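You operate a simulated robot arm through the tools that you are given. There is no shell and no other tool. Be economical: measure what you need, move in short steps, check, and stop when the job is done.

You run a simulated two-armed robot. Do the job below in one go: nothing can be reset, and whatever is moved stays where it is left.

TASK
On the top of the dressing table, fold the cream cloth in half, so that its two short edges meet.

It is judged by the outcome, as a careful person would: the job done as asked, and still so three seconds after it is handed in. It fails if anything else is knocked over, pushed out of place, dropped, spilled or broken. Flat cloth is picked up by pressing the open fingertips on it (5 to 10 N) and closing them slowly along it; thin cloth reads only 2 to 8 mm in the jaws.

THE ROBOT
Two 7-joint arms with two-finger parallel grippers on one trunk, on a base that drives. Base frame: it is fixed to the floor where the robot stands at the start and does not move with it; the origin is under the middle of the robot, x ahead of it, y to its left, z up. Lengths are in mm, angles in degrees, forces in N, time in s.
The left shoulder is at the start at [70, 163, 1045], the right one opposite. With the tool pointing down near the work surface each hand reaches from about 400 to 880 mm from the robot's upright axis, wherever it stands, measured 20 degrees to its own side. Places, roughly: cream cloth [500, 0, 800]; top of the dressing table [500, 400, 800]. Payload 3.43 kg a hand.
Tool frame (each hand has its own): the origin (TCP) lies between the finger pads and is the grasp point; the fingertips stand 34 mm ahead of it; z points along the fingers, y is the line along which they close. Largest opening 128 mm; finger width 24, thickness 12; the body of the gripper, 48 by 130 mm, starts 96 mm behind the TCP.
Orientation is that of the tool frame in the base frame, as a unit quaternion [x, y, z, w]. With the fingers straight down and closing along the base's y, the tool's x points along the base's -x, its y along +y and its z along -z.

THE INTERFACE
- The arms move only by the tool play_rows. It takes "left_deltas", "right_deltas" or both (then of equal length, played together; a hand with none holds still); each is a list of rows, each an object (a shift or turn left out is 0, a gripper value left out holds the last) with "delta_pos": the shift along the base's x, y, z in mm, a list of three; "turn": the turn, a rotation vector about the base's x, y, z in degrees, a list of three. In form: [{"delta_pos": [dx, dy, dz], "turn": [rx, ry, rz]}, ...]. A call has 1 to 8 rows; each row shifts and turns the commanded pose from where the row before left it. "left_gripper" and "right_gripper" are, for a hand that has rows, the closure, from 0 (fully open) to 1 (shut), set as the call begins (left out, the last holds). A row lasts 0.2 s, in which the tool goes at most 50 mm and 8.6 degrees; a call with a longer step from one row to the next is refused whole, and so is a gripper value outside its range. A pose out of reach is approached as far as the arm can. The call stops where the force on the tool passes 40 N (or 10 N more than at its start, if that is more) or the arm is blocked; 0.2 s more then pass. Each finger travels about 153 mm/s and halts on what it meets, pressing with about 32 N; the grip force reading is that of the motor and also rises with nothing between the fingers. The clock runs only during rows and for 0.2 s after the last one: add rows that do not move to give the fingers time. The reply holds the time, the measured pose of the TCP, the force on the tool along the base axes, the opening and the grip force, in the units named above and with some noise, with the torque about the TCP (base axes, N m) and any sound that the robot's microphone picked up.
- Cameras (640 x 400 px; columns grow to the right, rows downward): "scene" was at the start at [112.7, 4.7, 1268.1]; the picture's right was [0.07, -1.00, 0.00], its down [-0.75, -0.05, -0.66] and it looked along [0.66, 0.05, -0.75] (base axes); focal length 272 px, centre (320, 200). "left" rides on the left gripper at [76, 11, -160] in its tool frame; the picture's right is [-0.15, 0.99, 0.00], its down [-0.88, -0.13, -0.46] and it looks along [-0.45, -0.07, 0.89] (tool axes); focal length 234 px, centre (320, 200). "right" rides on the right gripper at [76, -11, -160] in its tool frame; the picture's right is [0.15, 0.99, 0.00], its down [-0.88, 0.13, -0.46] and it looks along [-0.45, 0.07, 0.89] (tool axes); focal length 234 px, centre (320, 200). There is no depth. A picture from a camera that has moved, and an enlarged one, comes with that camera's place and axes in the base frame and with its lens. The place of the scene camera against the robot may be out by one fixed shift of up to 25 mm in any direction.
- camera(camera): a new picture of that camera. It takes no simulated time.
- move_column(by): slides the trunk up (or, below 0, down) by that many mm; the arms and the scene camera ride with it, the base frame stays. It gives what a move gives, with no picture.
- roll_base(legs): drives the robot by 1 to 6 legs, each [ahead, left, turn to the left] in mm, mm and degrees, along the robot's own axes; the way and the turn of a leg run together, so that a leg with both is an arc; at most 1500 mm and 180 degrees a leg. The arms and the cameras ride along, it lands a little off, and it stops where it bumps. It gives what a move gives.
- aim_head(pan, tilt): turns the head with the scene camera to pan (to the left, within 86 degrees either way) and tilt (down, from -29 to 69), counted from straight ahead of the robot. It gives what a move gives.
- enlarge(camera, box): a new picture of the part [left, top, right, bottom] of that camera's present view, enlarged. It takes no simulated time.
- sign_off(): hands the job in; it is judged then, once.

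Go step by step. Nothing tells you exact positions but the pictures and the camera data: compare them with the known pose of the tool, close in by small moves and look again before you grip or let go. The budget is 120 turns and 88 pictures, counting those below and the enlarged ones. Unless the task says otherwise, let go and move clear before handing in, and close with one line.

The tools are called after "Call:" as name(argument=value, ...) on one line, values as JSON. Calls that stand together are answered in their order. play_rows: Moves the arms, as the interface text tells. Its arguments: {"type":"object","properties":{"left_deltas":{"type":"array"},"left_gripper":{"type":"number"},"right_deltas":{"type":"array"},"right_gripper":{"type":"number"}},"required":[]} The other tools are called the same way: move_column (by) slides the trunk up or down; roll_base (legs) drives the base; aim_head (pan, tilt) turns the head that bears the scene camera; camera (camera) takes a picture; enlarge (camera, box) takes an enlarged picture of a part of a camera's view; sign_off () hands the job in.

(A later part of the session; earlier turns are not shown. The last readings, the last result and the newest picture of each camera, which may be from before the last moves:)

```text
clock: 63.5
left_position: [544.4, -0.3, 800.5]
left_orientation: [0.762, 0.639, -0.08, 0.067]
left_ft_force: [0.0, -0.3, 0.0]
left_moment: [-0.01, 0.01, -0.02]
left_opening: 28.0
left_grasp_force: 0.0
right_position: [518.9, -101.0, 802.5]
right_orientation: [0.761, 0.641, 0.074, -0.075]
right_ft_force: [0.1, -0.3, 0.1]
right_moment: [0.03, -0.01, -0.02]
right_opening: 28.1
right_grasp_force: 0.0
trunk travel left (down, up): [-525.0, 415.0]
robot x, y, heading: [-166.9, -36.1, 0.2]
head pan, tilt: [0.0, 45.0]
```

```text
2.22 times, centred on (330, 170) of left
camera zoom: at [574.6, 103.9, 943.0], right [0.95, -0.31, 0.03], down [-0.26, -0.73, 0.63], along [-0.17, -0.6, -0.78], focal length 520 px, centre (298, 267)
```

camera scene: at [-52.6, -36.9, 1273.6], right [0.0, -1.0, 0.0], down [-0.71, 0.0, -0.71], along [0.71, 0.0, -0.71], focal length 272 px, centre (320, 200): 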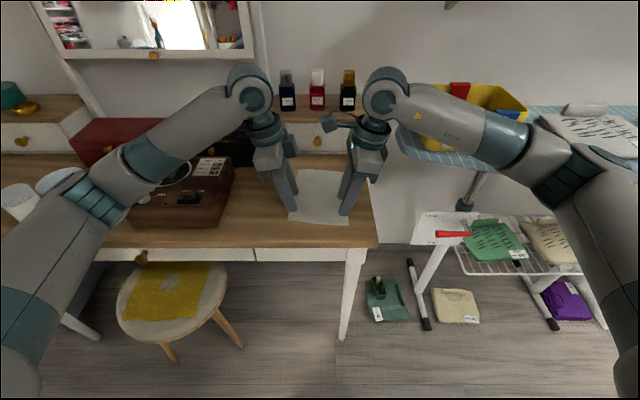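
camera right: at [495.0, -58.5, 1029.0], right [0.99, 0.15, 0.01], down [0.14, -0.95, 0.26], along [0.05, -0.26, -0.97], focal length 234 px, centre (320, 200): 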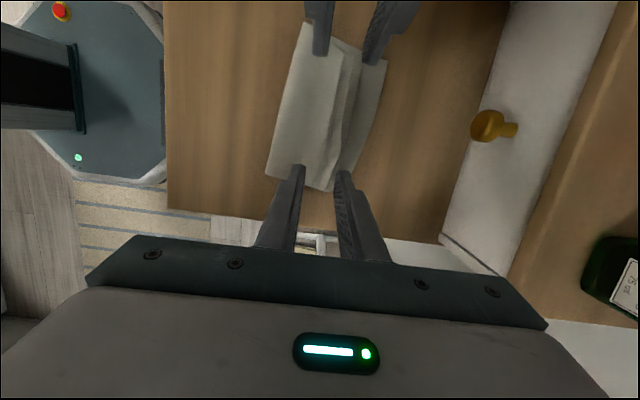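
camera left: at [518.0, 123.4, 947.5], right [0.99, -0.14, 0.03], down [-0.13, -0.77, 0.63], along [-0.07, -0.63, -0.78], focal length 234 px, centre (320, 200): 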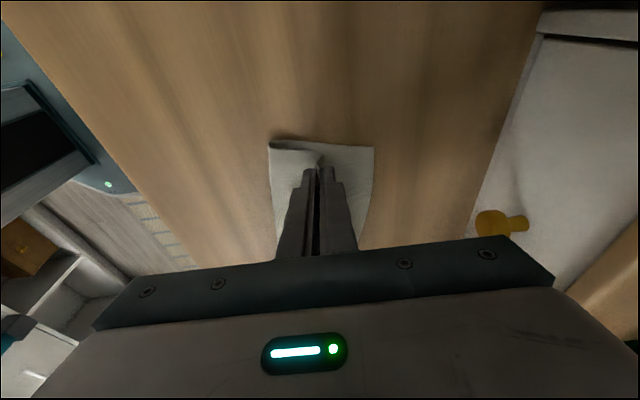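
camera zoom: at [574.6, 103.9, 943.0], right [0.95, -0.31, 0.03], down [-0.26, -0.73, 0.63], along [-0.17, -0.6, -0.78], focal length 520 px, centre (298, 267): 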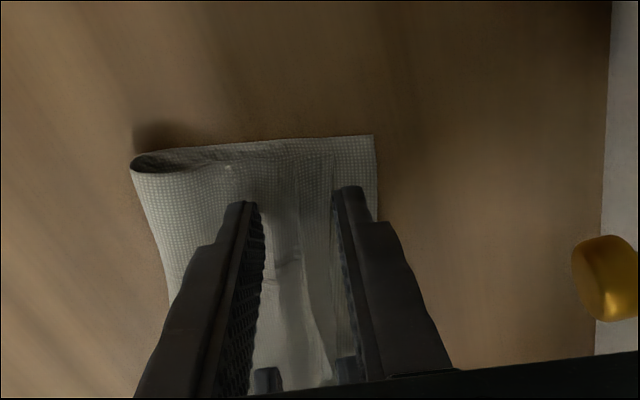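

Call:
play_rows(right_deltas=[{"delta_pos": [0, 0, -2.5]}, {}], left_deltas=[{"delta_pos": [0, 0, -1.5]}, {}], right_gripper=0.83, left_gripper=0.83)

Call:
enlarge(camera="left", box=[220, 80, 440, 260])

Call:
enlarge(camera="right", box=[220, 0, 440, 220])

```text
clock: 64.1
left_position: [544.4, 1.0, 799.4]
left_orientation: [0.762, 0.639, -0.08, 0.067]
left_ft_force: [0.7, 0.3, 0.3]
left_moment: [-0.02, 0.0, -0.01]
left_opening: 22.0
left_grasp_force: 0.1
right_position: [520.7, -101.6, 799.1]
right_orientation: [0.761, 0.64, 0.074, -0.075]
right_ft_force: [-0.4, 0.1, -0.5]
right_moment: [0.02, 0.02, 0.01]
right_opening: 21.9
right_grasp_force: 0.1
trunk travel left (down, up): [-525.0, 415.0]
robot x, y, heading: [-171.4, -36.6, 0.1]
head pan, tilt: [0.0, 45.0]
```

```text
2.22 times, centred on (330, 170) of left
camera zoom: at [574.6, 104.0, 941.4], right [0.95, -0.31, 0.03], down [-0.26, -0.73, 0.63], along [-0.17, -0.6, -0.78], focal length 520 px, centre (298, 267)
```

zoom: 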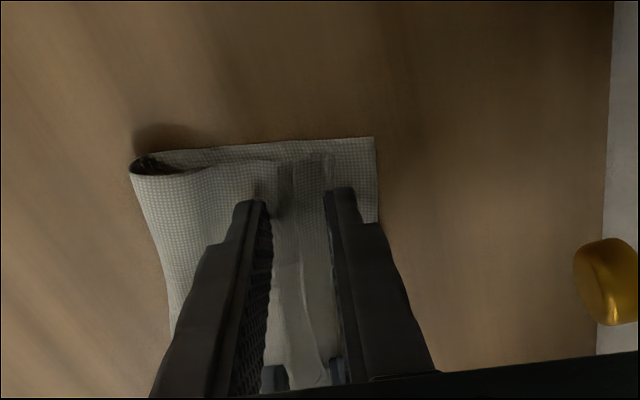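

```text
1.82 times, centred on (330, 110) of right
camera zoom: at [518.2, -59.3, 970.6], right [1.0, -0.03, 0.01], down [-0.03, -0.96, 0.26], along [0.0, -0.26, -0.97], focal length 426 px, centre (302, 364)
```

zoom: 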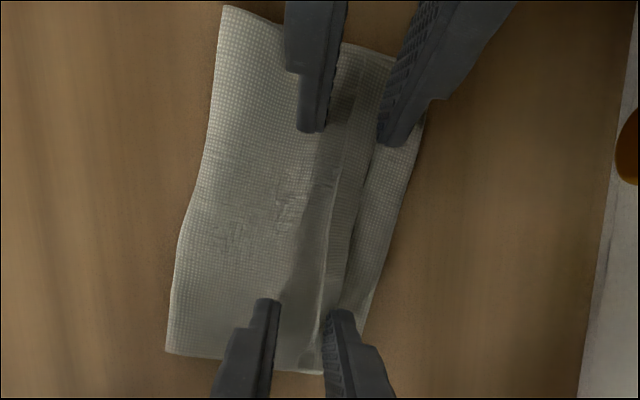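

Good, both jaws bracket the hump. I'll keep closing in steps at light contact.

Call:
play_rows(right_deltas=[{"delta_pos": [0, 0, -0.7]}, {}], left_deltas=[{"delta_pos": [0, 0, -0.7]}, {}], right_gripper=0.89, left_gripper=0.89)

Call:
play_rows(right_deltas=[{}, {}], left_deltas=[{}, {}], right_gripper=0.95, left_gripper=0.95)

Call:
play_rows(right_deltas=[{}, {}, {}], left_deltas=[{}, {}, {}], right_gripper=1.0, left_gripper=1.0)

Call:
play_rows(right_deltas=[{"delta_pos": [0, 0, 6]}, {"delta_pos": [0, 0, 9]}, {}], left_deltas=[{"delta_pos": [0, 0, 6]}, {"delta_pos": [0, 0, 9]}, {}])

Call:
enlarge(camera="left", box=[220, 80, 440, 260])

Call:
enlarge(camera="right", box=[220, 0, 440, 220])

Call:
enlarge(camera="scene", box=[280, 145, 380, 215])

```text
clock: 64.7
left_position: [543.9, 1.2, 800.2]
left_orientation: [0.762, 0.64, -0.08, 0.068]
left_ft_force: [-0.4, -0.7, 0.2]
left_moment: [0.0, -0.01, -0.03]
left_opening: 14.2
left_grasp_force: 0.0
right_position: [518.9, -102.2, 798.7]
right_orientation: [0.761, 0.64, 0.074, -0.075]
right_ft_force: [-0.8, 1.6, 0.2]
right_moment: [-0.01, -0.02, 0.02]
right_opening: 13.9
right_grasp_force: 0.0
trunk travel left (down, up): [-525.0, 415.0]
robot x, y, heading: [-166.3, -38.1, 0.1]
head pan, tilt: [0.0, 45.0]
```

```text
clock: 65.3
left_position: [544.5, 0.5, 798.8]
left_orientation: [0.762, 0.639, -0.081, 0.067]
left_ft_force: [0.2, -0.3, 0.3]
left_moment: [0.02, -0.01, 0.01]
left_opening: 6.4
left_grasp_force: 0.0
right_position: [519.0, -101.9, 797.7]
right_orientation: [0.761, 0.641, 0.073, -0.076]
right_ft_force: [0.0, -0.1, 0.4]
right_moment: [0.01, -0.04, 0.02]
right_opening: 6.2
right_grasp_force: 0.0
trunk travel left (down, up): [-525.0, 415.0]
robot x, y, heading: [-168.4, -35.5, 0.1]
head pan, tilt: [0.0, 45.0]
```

```text
clock: 66.1
left_position: [543.9, 0.3, 798.9]
left_orientation: [0.762, 0.639, -0.08, 0.067]
left_ft_force: [-0.7, 0.3, -0.2]
left_moment: [0.01, -0.01, -0.01]
left_opening: 0.1
left_grasp_force: 32.3
right_position: [519.8, -100.6, 798.4]
right_orientation: [0.761, 0.64, 0.075, -0.075]
right_ft_force: [-0.3, 0.4, 0.1]
right_moment: [-0.01, 0.03, 0.01]
right_opening: 1.5
right_grasp_force: 31.9
trunk travel left (down, up): [-525.0, 415.0]
robot x, y, heading: [-165.9, -37.5, 0.0]
head pan, tilt: [0.0, 45.0]
```

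```text
clock: 66.9
left_position: [544.0, 0.8, 814.2]
left_orientation: [0.762, 0.639, -0.08, 0.067]
left_ft_force: [-1.1, -0.2, -0.5]
left_moment: [0.01, 0.0, 0.03]
left_opening: 0.1
left_grasp_force: 32.4
right_position: [519.3, -102.8, 813.6]
right_orientation: [0.761, 0.641, 0.074, -0.075]
right_ft_force: [-0.2, 0.0, -0.6]
right_moment: [0.01, 0.04, 0.01]
right_opening: 1.4
right_grasp_force: 32.4
trunk travel left (down, up): [-525.0, 415.0]
robot x, y, heading: [-169.2, -34.7, 0.2]
head pan, tilt: [0.0, 45.0]
```

```text
2.22 times, centred on (330, 170) of left
camera zoom: at [574.7, 104.6, 955.8], right [0.95, -0.31, 0.03], down [-0.26, -0.73, 0.63], along [-0.17, -0.6, -0.78], focal length 520 px, centre (298, 267)
```

zoom: 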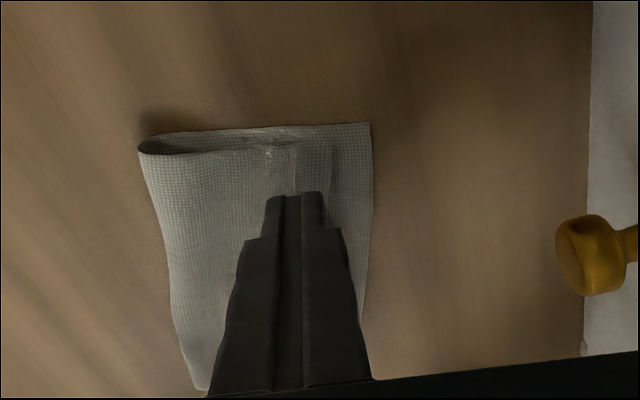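

```text
1.82 times, centred on (330, 110) of right
camera zoom: at [518.3, -59.6, 985.5], right [1.0, -0.03, 0.01], down [-0.03, -0.96, 0.26], along [0.0, -0.26, -0.97], focal length 426 px, centre (302, 364)
```

zoom: 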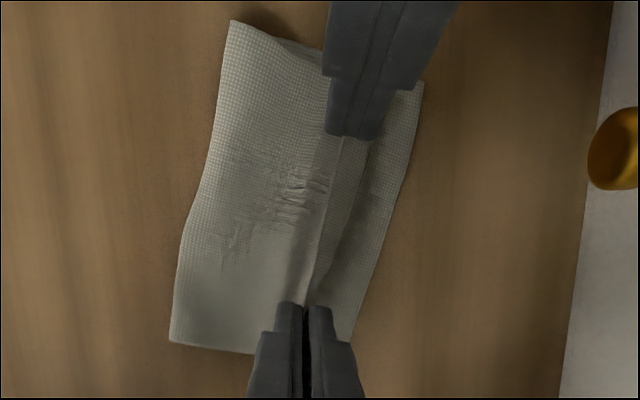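

```text
5.71 times, centred on (330, 180) of scene
camera zoom: at [-53.0, -36.7, 1273.5], right [0.0, -1.0, 0.0], down [-0.71, 0.0, -0.71], along [0.71, 0.0, -0.71], focal length 1552 px, centre (263, 314)
```

zoom: 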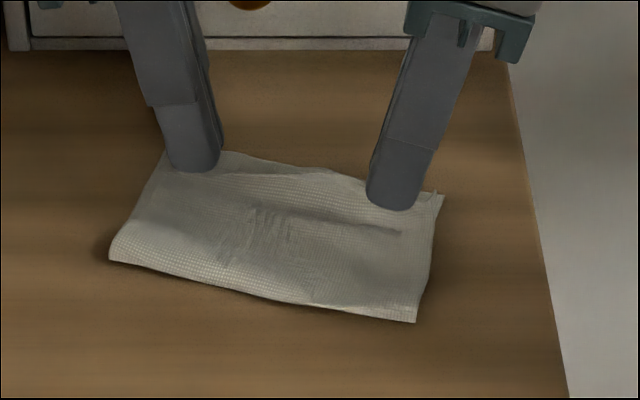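

The right hand holds the top layer, but the left closed on nothing. I'll reopen the left, press a little firmer and retry.

Call:
play_rows(left_deltas=[{"delta_pos": [3, 0, 2]}, {}, {"delta_pos": [0, 0, -9]}, {"delta_pos": [0, 0, -7]}, {"delta_pos": [0, 0, -2]}, {}], left_gripper=0.8)

Call:
enlarge(camera="left", box=[220, 80, 440, 260])

```text
clock: 68.3
left_position: [547.2, 0.6, 798.6]
left_orientation: [0.762, 0.639, -0.08, 0.067]
left_ft_force: [0.5, -0.2, 0.5]
left_moment: [-0.01, -0.01, -0.02]
left_opening: 25.6
left_grasp_force: 0.1
right_position: [519.5, -101.2, 814.7]
right_orientation: [0.761, 0.641, 0.073, -0.075]
right_ft_force: [-0.2, 0.2, 0.7]
right_moment: [-0.03, 0.04, 0.0]
right_opening: 1.5
right_grasp_force: 32.6
trunk travel left (down, up): [-525.0, 415.0]
robot x, y, heading: [-168.8, -36.9, -0.2]
head pan, tilt: [0.0, 45.0]
```

```text
2.22 times, centred on (330, 170) of left
camera zoom: at [577.3, 104.4, 940.0], right [0.95, -0.31, 0.03], down [-0.26, -0.73, 0.63], along [-0.17, -0.6, -0.78], focal length 520 px, centre (298, 267)
```

zoom: 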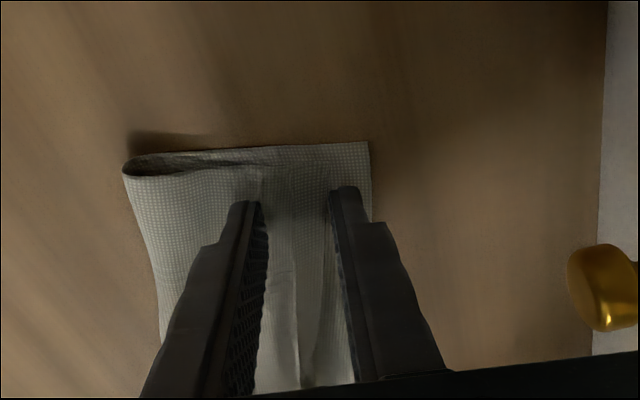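

Call:
play_rows(left_deltas=[{"delta_pos": [0, 0, -1.8]}, {}], left_gripper=0.83)

Call:
play_rows(left_deltas=[{}, {}], left_gripper=0.88)

Call:
enlarge(camera="left", box=[220, 80, 440, 260])

```text
clock: 68.9
left_position: [547.2, -0.0, 798.3]
left_orientation: [0.762, 0.639, -0.08, 0.068]
left_ft_force: [-0.7, 0.7, 4.5]
left_moment: [0.04, -0.06, -0.02]
left_opening: 22.0
left_grasp_force: 0.2
right_position: [518.0, -102.5, 814.7]
right_orientation: [0.76, 0.641, 0.074, -0.075]
right_ft_force: [-1.5, 0.9, -0.1]
right_moment: [0.01, -0.01, 0.03]
right_opening: 1.7
right_grasp_force: 31.9
trunk travel left (down, up): [-525.0, 415.0]
robot x, y, heading: [-169.9, -35.2, 0.1]
head pan, tilt: [0.0, 45.0]
```

```text
clock: 69.5
left_position: [548.1, 0.4, 797.7]
left_orientation: [0.762, 0.639, -0.08, 0.067]
left_ft_force: [-0.6, -0.2, 5.6]
left_moment: [0.03, -0.02, -0.04]
left_opening: 14.9
left_grasp_force: 0.1
right_position: [518.1, -101.8, 814.6]
right_orientation: [0.761, 0.641, 0.074, -0.075]
right_ft_force: [-0.4, -0.3, -0.5]
right_moment: [0.02, 0.02, -0.01]
right_opening: 1.5
right_grasp_force: 31.5
trunk travel left (down, up): [-525.0, 415.0]
robot x, y, heading: [-168.3, -35.1, 0.1]
head pan, tilt: [0.0, 45.0]
```

```text
2.22 times, centred on (330, 170) of left
camera zoom: at [577.1, 104.2, 938.8], right [0.95, -0.31, 0.03], down [-0.26, -0.73, 0.63], along [-0.17, -0.6, -0.78], focal length 520 px, centre (298, 267)
```

zoom: 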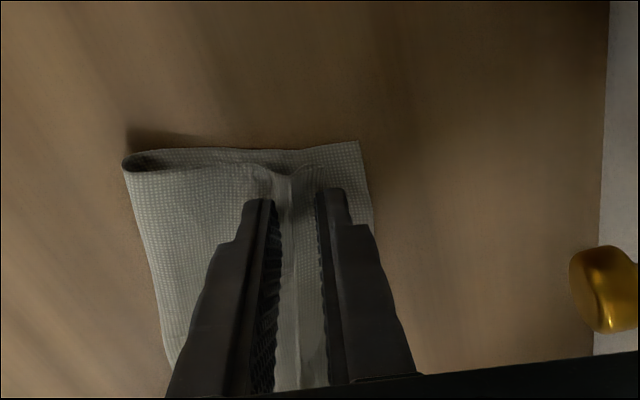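

Call:
play_rows(left_deltas=[{}, {}], left_gripper=0.94)

Call:
play_rows(left_deltas=[{}, {}, {}], left_gripper=1.0)

Call:
play_rows(left_deltas=[{"delta_pos": [0, 0, 7]}, {"delta_pos": [0, 0, 10]}, {"delta_pos": [0, 0, 5]}, {}], right_deltas=[{"delta_pos": [0, 0, 3]}, {"delta_pos": [0, 0, 3]}, {"delta_pos": [0, 0, 3]}, {}])

Call:
enlarge(camera="left", box=[220, 80, 440, 260])

Call:
enlarge(camera="right", box=[220, 0, 440, 220])

```text
clock: 70.1
left_position: [545.3, -0.2, 797.2]
left_orientation: [0.761, 0.64, -0.079, 0.067]
left_ft_force: [-1.2, 0.2, 7.0]
left_moment: [0.04, 0.02, 0.01]
left_opening: 7.1
left_grasp_force: 0.1
right_position: [519.0, -102.3, 813.9]
right_orientation: [0.76, 0.641, 0.074, -0.074]
right_ft_force: [-0.2, 0.1, -0.4]
right_moment: [0.03, 0.0, 0.03]
right_opening: 1.5
right_grasp_force: 32.2
trunk travel left (down, up): [-525.0, 415.0]
robot x, y, heading: [-171.8, -34.0, 0.2]
head pan, tilt: [0.0, 45.0]
```

```text
clock: 70.9
left_position: [546.4, 1.0, 797.8]
left_orientation: [0.762, 0.639, -0.079, 0.067]
left_ft_force: [0.9, 0.2, 8.0]
left_moment: [-0.03, -0.04, 0.01]
left_opening: 2.3
left_grasp_force: 32.5
right_position: [518.3, -101.8, 814.0]
right_orientation: [0.761, 0.64, 0.074, -0.075]
right_ft_force: [-0.4, 0.6, 0.7]
right_moment: [0.0, 0.02, 0.0]
right_opening: 1.2
right_grasp_force: 32.2
trunk travel left (down, up): [-525.0, 415.0]
robot x, y, heading: [-169.4, -37.7, -0.1]
head pan, tilt: [0.0, 45.0]
```

```text
clock: 71.9
left_position: [547.7, 0.2, 818.6]
left_orientation: [0.761, 0.64, -0.08, 0.068]
left_ft_force: [0.1, -0.3, -1.0]
left_moment: [-0.02, 0.0, 0.0]
left_opening: 1.9
left_grasp_force: 31.7
right_position: [518.7, -103.0, 822.8]
right_orientation: [0.761, 0.641, 0.073, -0.074]
right_ft_force: [0.4, 0.5, 0.1]
right_moment: [-0.03, 0.0, -0.02]
right_opening: 1.7
right_grasp_force: 31.6
trunk travel left (down, up): [-525.0, 415.0]
robot x, y, heading: [-165.0, -35.4, -0.2]
head pan, tilt: [0.0, 45.0]
```

```text
2.22 times, centred on (330, 170) of left
camera zoom: at [577.9, 104.5, 959.9], right [0.95, -0.31, 0.03], down [-0.26, -0.73, 0.63], along [-0.17, -0.6, -0.78], focal length 520 px, centre (298, 267)
```

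zoom: 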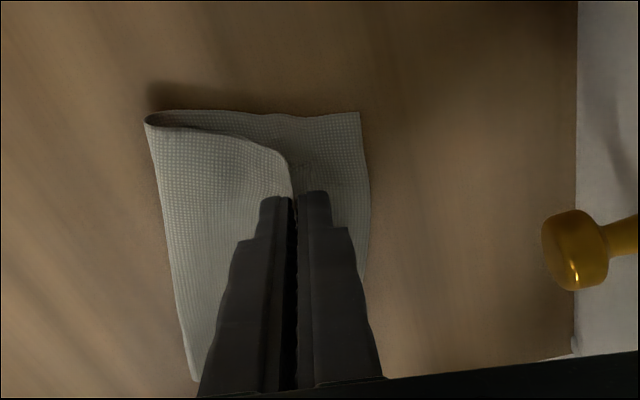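

```text
1.82 times, centred on (330, 110) of right
camera zoom: at [518.2, -59.8, 994.6], right [1.0, -0.03, 0.01], down [-0.03, -0.96, 0.26], along [0.0, -0.26, -0.97], focal length 426 px, centre (302, 364)
```

zoom: 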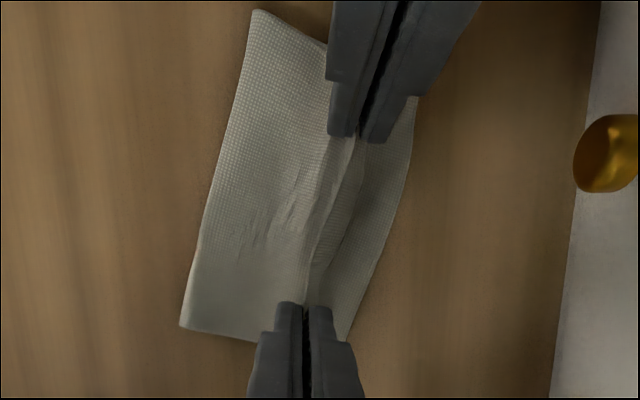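

Both hands report cloth held. I'll lift a bit more to verify that only the top layer comes up.

Call:
play_rows(left_deltas=[{"delta_pos": [0, 0, 10]}, {"delta_pos": [0, 0, 10]}, {}], right_deltas=[{"delta_pos": [0, 0, 8]}, {"delta_pos": [0, 0, 8]}, {}])

Call:
enlarge(camera="left", box=[220, 60, 440, 240])

Call:
enlarge(camera="scene", box=[280, 145, 380, 215])

```text
clock: 72.7
left_position: [547.8, 1.6, 837.6]
left_orientation: [0.762, 0.639, -0.08, 0.067]
left_ft_force: [0.6, -0.1, -0.6]
left_moment: [0.04, -0.01, 0.01]
left_opening: 1.9
left_grasp_force: 32.3
right_position: [519.6, -103.1, 838.5]
right_orientation: [0.761, 0.64, 0.073, -0.076]
right_ft_force: [0.0, -0.1, 0.9]
right_moment: [0.02, 0.03, -0.02]
right_opening: 1.3
right_grasp_force: 32.2
trunk travel left (down, up): [-525.0, 415.0]
robot x, y, heading: [-170.5, -35.8, -0.3]
head pan, tilt: [0.0, 45.0]
```

```text
2.22 times, centred on (330, 150) of left
camera zoom: at [578.2, 104.6, 979.4], right [0.95, -0.31, 0.03], down [-0.26, -0.73, 0.63], along [-0.17, -0.6, -0.78], focal length 520 px, centre (298, 311)
```

zoom: 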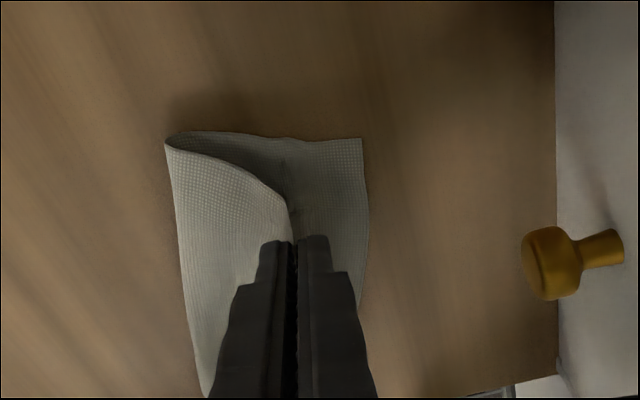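

```text
5.71 times, centred on (330, 180) of scene
camera zoom: at [-53.1, -36.7, 1273.5], right [0.0, -1.0, 0.0], down [-0.71, 0.0, -0.71], along [0.71, 0.0, -0.71], focal length 1552 px, centre (263, 314)
```

zoom: 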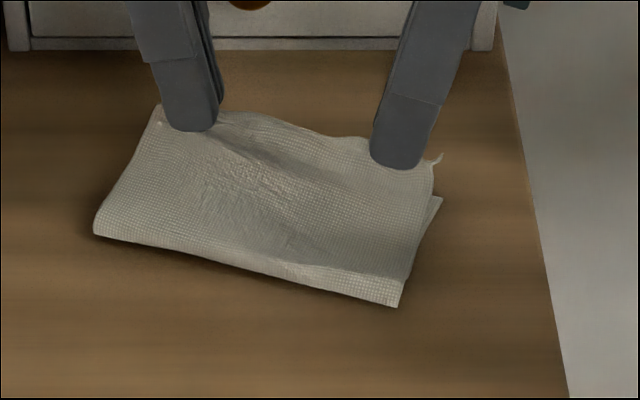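

Only the top layer lifts, and the bottom lies flat. I'll carry it about 20 mm (left) and 16 mm (right) toward the bottom edge, lower, and release.

Call:
play_rows(left_deltas=[{"delta_pos": [8, -2, -4]}, {"delta_pos": [7, -2, -12]}, {"delta_pos": [5, -2, -12]}, {"delta_pos": [1, 0, -9]}, {}], right_deltas=[{"delta_pos": [6, -2, -4]}, {"delta_pos": [5, -2, -12]}, {"delta_pos": [4, -1, -12]}, {"delta_pos": [1, 0, -9]}, {}])

Call:
enlarge(camera="left", box=[220, 60, 440, 240])

Call:
enlarge(camera="right", box=[220, 0, 440, 220])

```text
clock: 73.9
left_position: [568.8, -5.3, 801.6]
left_orientation: [0.762, 0.639, -0.08, 0.067]
left_ft_force: [0.0, 0.2, 0.9]
left_moment: [0.03, 0.03, -0.01]
left_opening: 1.9
left_grasp_force: 32.3
right_position: [534.5, -106.1, 802.2]
right_orientation: [0.761, 0.64, 0.074, -0.074]
right_ft_force: [0.1, -0.2, 0.2]
right_moment: [0.0, -0.01, -0.01]
right_opening: 1.5
right_grasp_force: 31.9
trunk travel left (down, up): [-525.0, 415.0]
robot x, y, heading: [-170.0, -35.0, 0.2]
head pan, tilt: [0.0, 45.0]
```

```text
2.22 times, centred on (330, 150) of left
camera zoom: at [598.9, 98.6, 942.9], right [0.95, -0.31, 0.03], down [-0.26, -0.73, 0.63], along [-0.17, -0.6, -0.78], focal length 520 px, centre (298, 311)
```

zoom: 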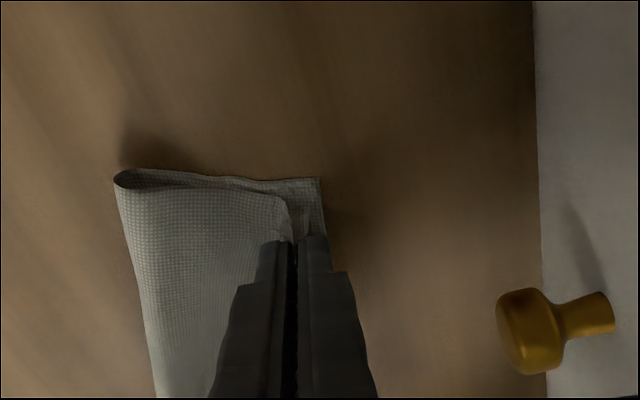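

```text
1.82 times, centred on (330, 110) of right
camera zoom: at [533.8, -64.8, 973.5], right [1.0, -0.03, 0.01], down [-0.03, -0.97, 0.26], along [0.0, -0.26, -0.97], focal length 426 px, centre (302, 364)
```

zoom: 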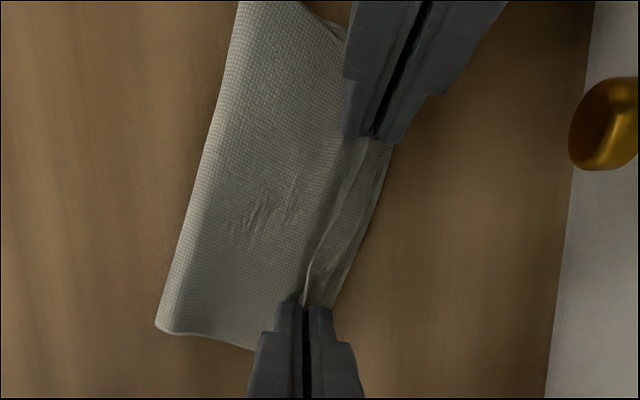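

The edges are nearly level. I'll lower 2 mm, release and lift away.

Call:
play_rows(left_deltas=[{"delta_pos": [0, 0, -2]}, {}], right_deltas=[{"delta_pos": [0, 0, -2]}, {}])

Call:
play_rows(right_deltas=[{}, {}, {"delta_pos": [0, 0, 5]}, {"delta_pos": [0, 0, 20]}, {"delta_pos": [-5, -15, 30]}, {"delta_pos": [-10, -15, 30]}, {"delta_pos": [-10, -10, 20]}, {}], left_deltas=[{}, {}, {"delta_pos": [0, 0, 5]}, {"delta_pos": [0, 0, 20]}, {"delta_pos": [-10, 20, 30]}, {"delta_pos": [-20, 25, 30]}, {"delta_pos": [-20, 25, 0]}, {}], right_gripper=0.85, left_gripper=0.85)

Call:
enlarge(camera="right", box=[240, 20, 420, 200])

Call:
enlarge(camera="scene", box=[280, 155, 380, 215])

```text
clock: 74.5
left_position: [567.6, -5.4, 798.9]
left_orientation: [0.762, 0.64, -0.08, 0.067]
left_ft_force: [0.1, 0.0, -0.1]
left_moment: [0.02, 0.01, 0.0]
left_opening: 2.1
left_grasp_force: 32.2
right_position: [533.7, -106.5, 800.7]
right_orientation: [0.76, 0.641, 0.074, -0.074]
right_ft_force: [0.6, -0.1, 0.3]
right_moment: [0.01, 0.0, 0.02]
right_opening: 1.7
right_grasp_force: 32.2
trunk travel left (down, up): [-525.0, 415.0]
robot x, y, heading: [-171.3, -35.6, 0.0]
head pan, tilt: [0.0, 45.0]
```

```text
clock: 76.3
left_position: [517.4, 65.4, 883.0]
left_orientation: [0.762, 0.639, -0.08, 0.067]
left_ft_force: [-0.1, -0.3, 0.5]
left_moment: [-0.02, -0.01, -0.04]
left_opening: 19.0
left_grasp_force: 0.1
right_position: [510.0, -147.3, 905.1]
right_orientation: [0.761, 0.64, 0.074, -0.075]
right_ft_force: [0.2, -0.1, -0.8]
right_moment: [0.05, 0.01, -0.03]
right_opening: 19.2
right_grasp_force: 0.1
trunk travel left (down, up): [-525.0, 415.0]
robot x, y, heading: [-170.5, -40.2, 0.2]
head pan, tilt: [0.0, 45.0]
```

```text
2.22 times, centred on (330, 110) of right
camera zoom: at [509.6, -105.6, 1076.6], right [1.0, -0.03, 0.01], down [-0.03, -0.97, 0.26], along [0.0, -0.26, -0.97], focal length 520 px, centre (298, 400)
```

zoom: 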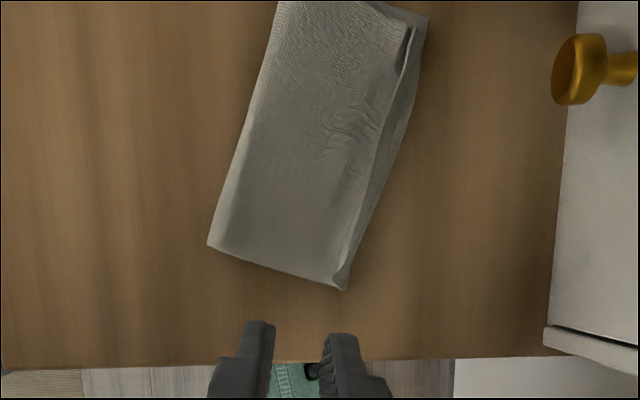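

```text
6.40 times, centred on (330, 185) of scene
camera zoom: at [-52.8, -37.3, 1273.5], right [0.0, -1.0, 0.0], down [-0.71, 0.0, -0.71], along [0.71, 0.0, -0.71], focal length 1738 px, centre (256, 296)
```

zoom: 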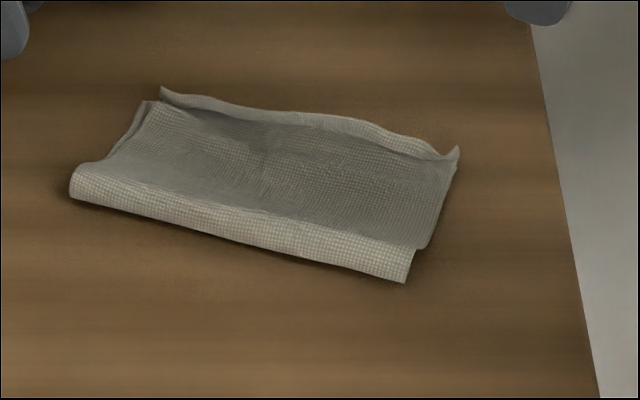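

The edges now line up, with the top edge left as a small standing lip. I'll brush the lip outward with closed fingertips just above the cloth, then pat it down.

Call:
play_rows(left_deltas=[{"delta_pos": [10, -20, 0]}, {"delta_pos": [10, -20, 0]}, {"delta_pos": [9, -18, -20]}, {"delta_pos": [0, 0, -30]}, {"delta_pos": [0, 0, -27]}, {}], right_deltas=[{"delta_pos": [2, 20, 0]}, {"delta_pos": [2, 25, -20]}, {"delta_pos": [0, 0, -25]}, {"delta_pos": [0, 0, -30]}, {"delta_pos": [0, 0, -26]}, {}], right_gripper=1.0, left_gripper=1.0)

Call:
enlarge(camera="left", box=[220, 60, 440, 240])

```text
clock: 77.7
left_position: [546.3, 7.1, 808.4]
left_orientation: [0.762, 0.639, -0.08, 0.067]
left_ft_force: [-0.6, 0.1, 0.4]
left_moment: [0.0, 0.01, -0.01]
left_opening: 0.0
left_grasp_force: 31.6
right_position: [513.1, -103.5, 804.0]
right_orientation: [0.761, 0.64, 0.073, -0.076]
right_ft_force: [0.6, -0.1, 0.0]
right_moment: [-0.02, 0.0, 0.0]
right_opening: 0.0
right_grasp_force: 32.5
trunk travel left (down, up): [-525.0, 415.0]
robot x, y, heading: [-170.8, -36.5, -0.0]
head pan, tilt: [0.0, 45.0]
```

```text
2.22 times, centred on (330, 150) of left
camera zoom: at [577.0, 110.8, 948.9], right [0.95, -0.31, 0.03], down [-0.26, -0.73, 0.63], along [-0.17, -0.6, -0.78], focal length 520 px, centre (298, 311)
```

zoom: 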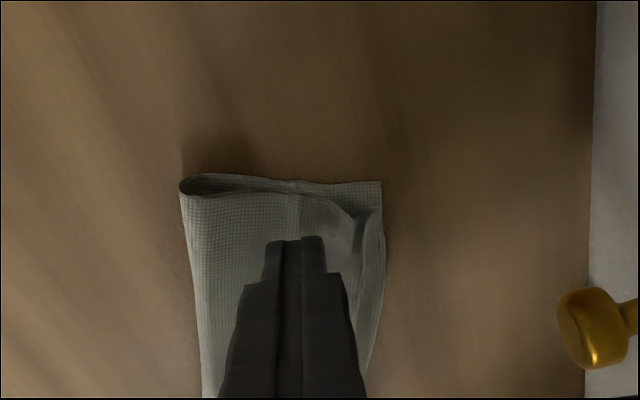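

Call:
play_rows(left_deltas=[{"delta_pos": [0, 0, -4]}, {"delta_pos": [8, -2, 0]}, {"delta_pos": [8, -2, 0]}, {"delta_pos": [8, -2, 0]}, {"delta_pos": [8, -2, 0]}, {"delta_pos": [8, -2, 0]}, {}], right_deltas=[{"delta_pos": [0, 0, -1]}, {"delta_pos": [8, -2, 0]}, {"delta_pos": [8, -2, 0]}, {"delta_pos": [8, -2, 0]}, {"delta_pos": [8, -2, 0]}, {"delta_pos": [8, -2, 0]}, {}])

Call:
play_rows(left_deltas=[{"delta_pos": [0, 0, 25]}, {"delta_pos": [-10, 20, 30]}, {"delta_pos": [-20, 25, 20]}, {"delta_pos": [-20, 25, 0]}, {}], right_deltas=[{"delta_pos": [0, 0, 25]}, {"delta_pos": [-10, -15, 30]}, {"delta_pos": [-15, -15, 30]}, {"delta_pos": [-15, -10, 20]}, {}])

Call:
enlarge(camera="right", box=[240, 20, 420, 200])

Call:
enlarge(camera="scene", box=[280, 155, 380, 215])

```text
clock: 79.3
left_position: [587.6, -4.0, 804.0]
left_orientation: [0.762, 0.639, -0.081, 0.067]
left_ft_force: [0.7, -1.1, 1.3]
left_moment: [0.01, -0.02, 0.01]
left_opening: 0.1
left_grasp_force: 32.1
right_position: [554.3, -111.3, 802.0]
right_orientation: [0.76, 0.641, 0.074, -0.074]
right_ft_force: [0.2, 0.9, 0.8]
right_moment: [0.03, -0.02, -0.02]
right_opening: 0.0
right_grasp_force: 31.6
trunk travel left (down, up): [-525.0, 415.0]
robot x, y, heading: [-173.3, -36.7, 0.4]
head pan, tilt: [0.0, 45.0]
```

```text
clock: 80.5
left_position: [536.1, 65.6, 877.0]
left_orientation: [0.762, 0.639, -0.081, 0.067]
left_ft_force: [-0.5, -1.0, 0.0]
left_moment: [0.0, 0.01, -0.01]
left_opening: 0.0
left_grasp_force: 32.0
right_position: [514.3, -152.8, 907.4]
right_orientation: [0.761, 0.641, 0.073, -0.076]
right_ft_force: [-0.6, -0.4, 1.2]
right_moment: [0.02, 0.05, 0.0]
right_opening: 0.0
right_grasp_force: 32.6
trunk travel left (down, up): [-525.0, 415.0]
robot x, y, heading: [-171.4, -36.6, -0.1]
head pan, tilt: [0.0, 45.0]
```

```text
2.22 times, centred on (330, 110) of right
camera zoom: at [513.4, -110.8, 1078.7], right [1.0, -0.03, 0.01], down [-0.03, -0.97, 0.26], along [0.0, -0.26, -0.97], focal length 520 px, centre (298, 400)
```

zoom: 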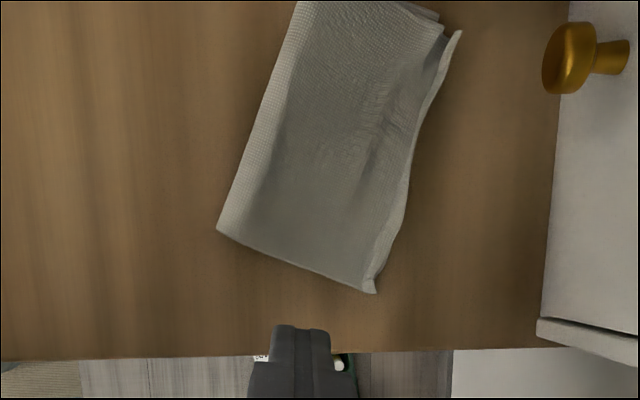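

```text
6.40 times, centred on (330, 185) of scene
camera zoom: at [-52.5, -37.3, 1273.5], right [0.0, -1.0, 0.0], down [-0.71, 0.0, -0.71], along [0.71, 0.0, -0.71], focal length 1738 px, centre (256, 296)
```

zoom: 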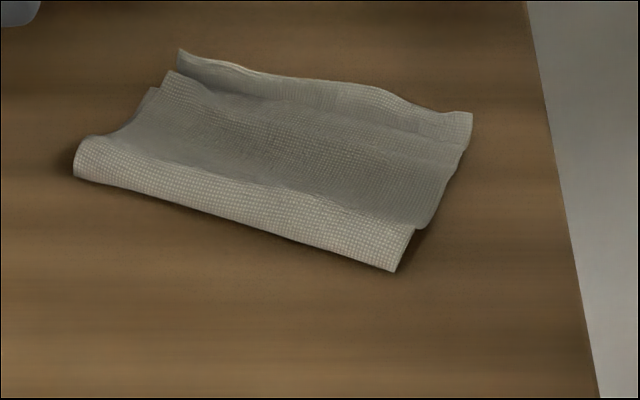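

Call:
enlarge(camera="left", box=[200, 40, 440, 240])

```text
2.00 times, centred on (320, 140) of left
camera zoom: at [567.1, 169.1, 1019.6], right [0.95, -0.31, 0.03], down [-0.26, -0.73, 0.63], along [-0.18, -0.6, -0.78], focal length 468 px, centre (320, 320)
```

zoom: 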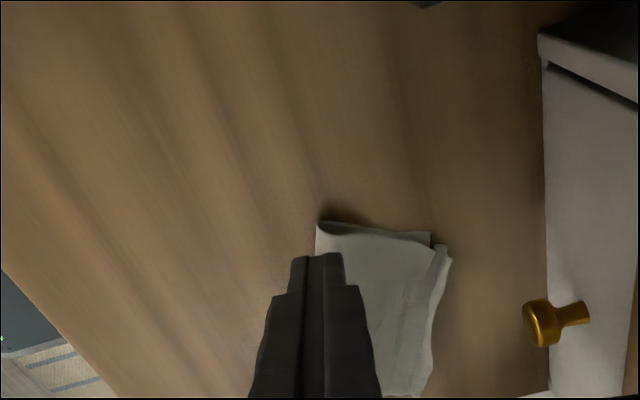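

Call:
play_rows(right_deltas=[{"delta_pos": [0, -5, 25]}, {"delta_pos": [0, -5, 30]}, {}], left_deltas=[{"delta_pos": [-20, 20, 30]}, {"delta_pos": [-20, 20, 30]}, {}])

Call:
enlarge(camera="right", box=[270, 10, 400, 140])

```text
clock: 81.3
left_position: [497.3, 106.0, 938.6]
left_orientation: [0.762, 0.639, -0.081, 0.066]
left_ft_force: [0.1, 0.0, -1.2]
left_moment: [0.02, 0.04, -0.01]
left_opening: 0.2
left_grasp_force: 32.0
right_position: [514.5, -163.4, 962.4]
right_orientation: [0.76, 0.641, 0.072, -0.075]
right_ft_force: [-1.2, -0.8, 0.1]
right_moment: [0.02, 0.01, 0.0]
right_opening: 0.0
right_grasp_force: 32.0
trunk travel left (down, up): [-525.0, 415.0]
robot x, y, heading: [-170.5, -35.3, -0.1]
head pan, tilt: [0.0, 45.0]
```

```text
3.08 times, centred on (335, 75) of right
camera zoom: at [514.5, -120.3, 1133.8], right [1.0, -0.03, 0.01], down [-0.03, -0.96, 0.26], along [0.0, -0.26, -0.97], focal length 720 px, centre (274, 585)
```

zoom: 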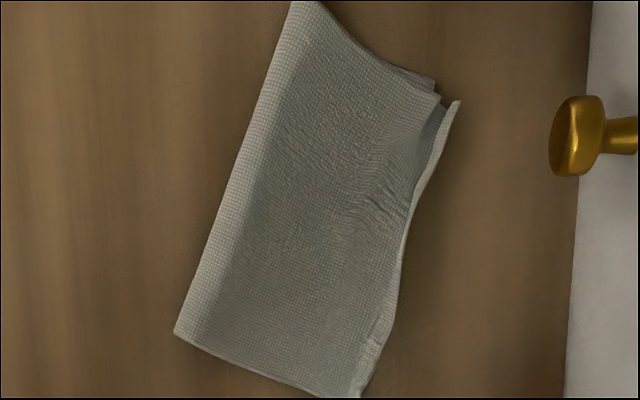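

The top layer now covers the bottom edge, overhanging by about 10 mm at the left as a raised lip. I'll square it by nudging that edge back toward me with the closed left fingertips from just beyond it, keeping clear of the drawer knob.

Call:
play_rows(left_deltas=[{"delta_pos": [25, -25, 0]}, {"delta_pos": [25, -25, 0]}, {"delta_pos": [25, -25, -10]}, {"delta_pos": [25, -25, -20]}, {"delta_pos": [19, -14, -20]}, {"delta_pos": [2, 0, -25]}, {"delta_pos": [0, 0, -25]}, {}])

Call:
enlarge(camera="left", box=[200, 60, 440, 260])

Call:
enlarge(camera="scene", box=[260, 90, 400, 220])

```text
clock: 83.1
left_position: [618.1, -7.3, 838.2]
left_orientation: [0.762, 0.64, -0.08, 0.067]
left_ft_force: [0.0, -1.0, 0.3]
left_moment: [0.04, 0.0, -0.02]
left_opening: 0.1
left_grasp_force: 32.7
right_position: [513.0, -161.4, 962.6]
right_orientation: [0.76, 0.641, 0.075, -0.075]
right_ft_force: [-0.5, 0.2, -0.6]
right_moment: [0.0, -0.01, 0.0]
right_opening: 0.0
right_grasp_force: 32.0
trunk travel left (down, up): [-525.0, 415.0]
robot x, y, heading: [-169.6, -33.1, -0.1]
head pan, tilt: [0.0, 45.0]
```

```text
2.00 times, centred on (320, 160) of left
camera zoom: at [648.7, 96.3, 979.8], right [0.95, -0.31, 0.03], down [-0.26, -0.73, 0.63], along [-0.17, -0.6, -0.78], focal length 468 px, centre (320, 280)
```

zoom: 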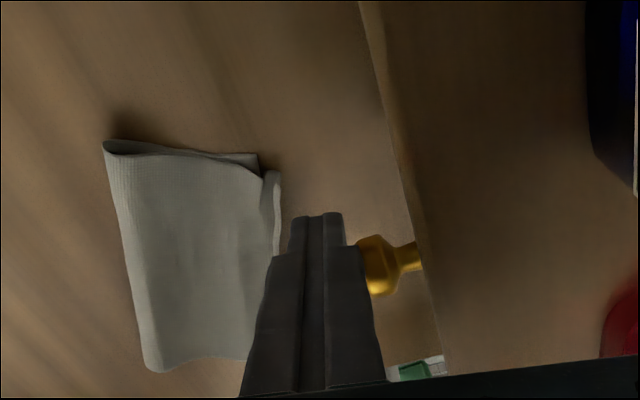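

```text
3.08 times, centred on (330, 155) of scene
camera zoom: at [-53.5, -36.7, 1273.6], right [0.0, -1.0, 0.0], down [-0.71, 0.0, -0.71], along [0.71, 0.0, -0.71], focal length 836 px, centre (289, 338)
```

zoom: 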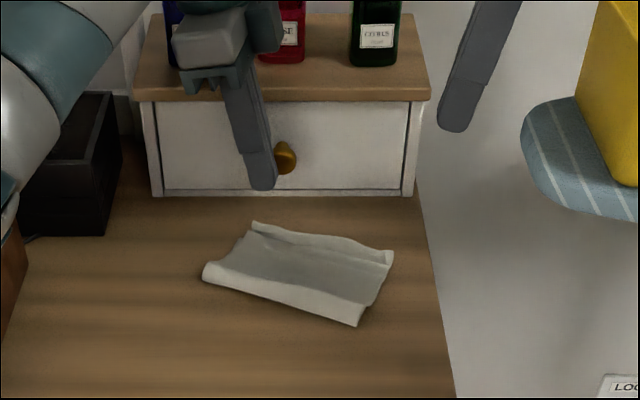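

The finger passes close to the knob, so I'll shift 5 mm toward me before going down, then nudge the edge back.

Call:
play_rows(left_deltas=[{"delta_pos": [-5, 5, 0]}, {"delta_pos": [0, 0, -15]}, {"delta_pos": [0, 0, -15]}, {"delta_pos": [0, 0, -7]}, {}])

Call:
enlarge(camera="left", box=[200, 60, 440, 260])

```text
clock: 84.3
left_position: [613.8, -1.4, 801.9]
left_orientation: [0.762, 0.639, -0.08, 0.067]
left_ft_force: [0.5, -0.1, 0.4]
left_moment: [-0.01, -0.01, -0.05]
left_opening: 0.0
left_grasp_force: 32.3
right_position: [514.5, -162.0, 962.7]
right_orientation: [0.761, 0.64, 0.074, -0.074]
right_ft_force: [0.5, 0.7, 0.7]
right_moment: [-0.01, -0.03, 0.02]
right_opening: 0.2
right_grasp_force: 31.9
trunk travel left (down, up): [-525.0, 415.0]
robot x, y, heading: [-171.6, -36.8, 0.0]
head pan, tilt: [0.0, 45.0]
```

```text
2.00 times, centred on (320, 160) of left
camera zoom: at [643.8, 101.7, 943.0], right [0.95, -0.31, 0.03], down [-0.26, -0.73, 0.63], along [-0.17, -0.6, -0.78], focal length 468 px, centre (320, 280)
```

zoom: 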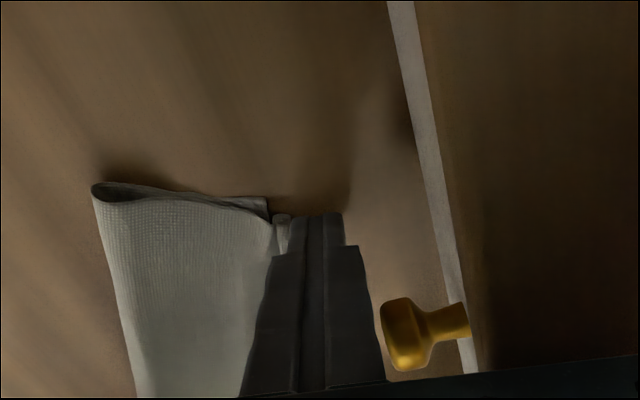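

Call:
play_rows(left_deltas=[{"delta_pos": [0, 0, -2.5]}, {"delta_pos": [-4, 1, 0]}, {"delta_pos": [-4, 1, 0]}, {"delta_pos": [-3, 1, 0]}, {}])

Call:
enlarge(camera="left", box=[200, 60, 440, 260])

Call:
enlarge(camera="right", box=[270, 10, 400, 140])

```text
clock: 85.5
left_position: [602.9, 0.3, 799.3]
left_orientation: [0.762, 0.639, -0.081, 0.068]
left_ft_force: [0.8, -0.1, -0.1]
left_moment: [0.03, -0.01, 0.0]
left_opening: 0.0
left_grasp_force: 32.7
right_position: [514.5, -162.0, 962.1]
right_orientation: [0.761, 0.641, 0.073, -0.075]
right_ft_force: [-0.3, -0.6, -0.9]
right_moment: [-0.01, -0.03, -0.02]
right_opening: 0.0
right_grasp_force: 31.4
trunk travel left (down, up): [-525.0, 415.0]
robot x, y, heading: [-169.0, -34.1, -0.1]
head pan, tilt: [0.0, 45.0]
```

```text
2.00 times, centred on (320, 160) of left
camera zoom: at [632.5, 104.4, 940.3], right [0.95, -0.31, 0.03], down [-0.26, -0.73, 0.63], along [-0.17, -0.6, -0.78], focal length 468 px, centre (320, 280)
```

zoom: 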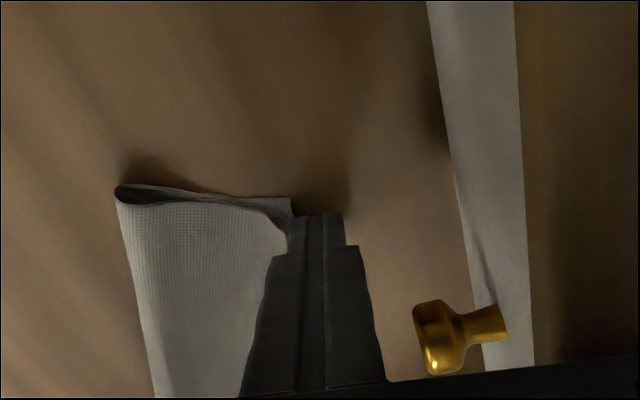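

```text
3.08 times, centred on (335, 75) of right
camera zoom: at [513.6, -119.8, 1134.3], right [1.0, -0.03, 0.01], down [-0.03, -0.96, 0.26], along [0.0, -0.26, -0.97], focal length 720 px, centre (274, 585)
```

zoom: 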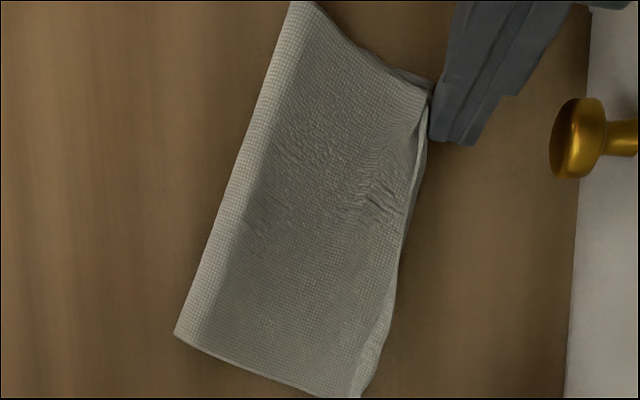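

The left end is now square. I'll lift away and look.

Call:
play_rows(left_deltas=[{"delta_pos": [4, 0, 10]}, {"delta_pos": [0, 0, 30]}, {"delta_pos": [-5, 5, 40]}, {"delta_pos": [-30, 25, 30]}, {"delta_pos": [-35, 30, 10]}, {"delta_pos": [-35, 30, 0]}, {}])

Call:
enlarge(camera="right", box=[270, 10, 400, 140])

Call:
enlarge(camera="scene", box=[280, 145, 380, 215])

```text
clock: 87.1
left_position: [500.0, 90.5, 918.7]
left_orientation: [0.762, 0.639, -0.081, 0.067]
left_ft_force: [-0.5, 0.5, 0.1]
left_moment: [0.05, -0.02, 0.01]
left_opening: 0.0
left_grasp_force: 31.5
right_position: [514.5, -164.0, 962.7]
right_orientation: [0.76, 0.641, 0.073, -0.074]
right_ft_force: [-0.4, -0.1, -0.6]
right_moment: [0.03, 0.03, -0.01]
right_opening: 0.1
right_grasp_force: 32.1
trunk travel left (down, up): [-525.0, 415.0]
robot x, y, heading: [-169.9, -31.8, -0.0]
head pan, tilt: [0.0, 45.0]
```

```text
3.08 times, centred on (335, 75) of right
camera zoom: at [514.0, -120.8, 1134.0], right [1.0, -0.03, 0.01], down [-0.03, -0.97, 0.26], along [0.0, -0.26, -0.97], focal length 720 px, centre (274, 585)
```

zoom: 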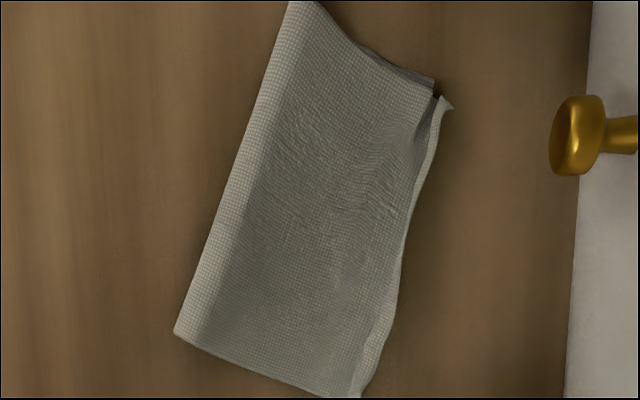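

```text
5.71 times, centred on (330, 180) of scene
camera zoom: at [-52.7, -37.7, 1273.5], right [0.0, -1.0, 0.0], down [-0.71, 0.0, -0.71], along [0.71, 0.0, -0.71], focal length 1552 px, centre (263, 314)
```

zoom: 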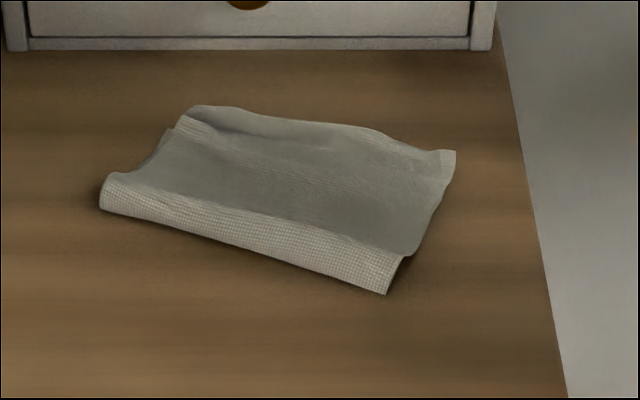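

Call:
enlarge(camera="right", box=[290, 60, 390, 160])

```text
4.00 times, centred on (340, 110) of right
camera zoom: at [514.0, -120.8, 1134.0], right [1.0, -0.03, 0.01], down [-0.03, -0.97, 0.26], along [0.0, -0.26, -0.97], focal length 937 px, centre (240, 560)
```

zoom: 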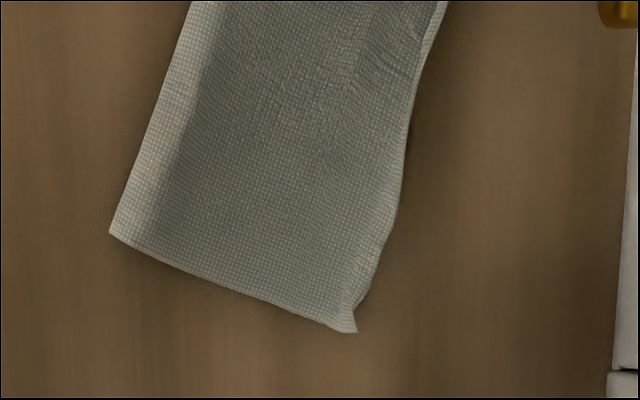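

The left is aligned. At the right the top layer is longer from fold to edge by several millimetres, so I'll square that end the same way with the right fingertips.

Call:
play_rows(right_deltas=[{"delta_pos": [25, 15, -10]}, {"delta_pos": [25, 16, -30]}, {"delta_pos": [20, 16, -30]}, {"delta_pos": [0, 0, -35]}, {"delta_pos": [0, 0, -35]}, {"delta_pos": [0, 0, -20]}, {}])

Call:
enlarge(camera="right", box=[220, 40, 420, 220])

```text
clock: 88.7
left_position: [500.5, 90.5, 920.0]
left_orientation: [0.762, 0.639, -0.08, 0.067]
left_ft_force: [-0.8, -0.9, -0.4]
left_moment: [0.01, -0.03, 0.0]
left_opening: 0.3
left_grasp_force: 32.0
right_position: [584.3, -114.3, 802.7]
right_orientation: [0.761, 0.641, 0.073, -0.074]
right_ft_force: [1.0, -0.6, 0.2]
right_moment: [-0.01, 0.0, 0.0]
right_opening: 0.0
right_grasp_force: 32.2
trunk travel left (down, up): [-525.0, 415.0]
robot x, y, heading: [-172.3, -36.6, 0.3]
head pan, tilt: [0.0, 45.0]
```

```text
2.22 times, centred on (320, 130) of right
camera zoom: at [582.9, -72.5, 974.4], right [1.0, -0.03, 0.01], down [-0.03, -0.96, 0.26], along [0.0, -0.26, -0.97], focal length 520 px, centre (320, 356)
```

zoom: 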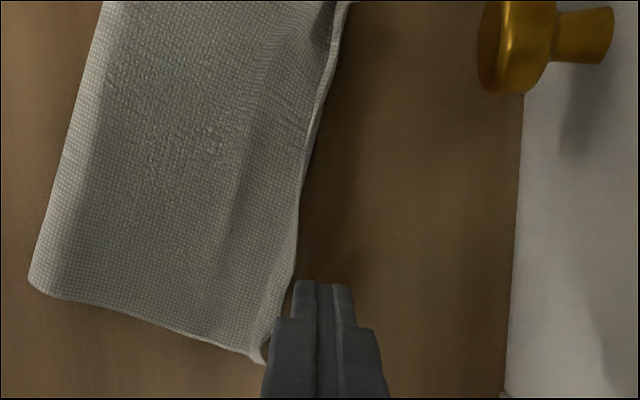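

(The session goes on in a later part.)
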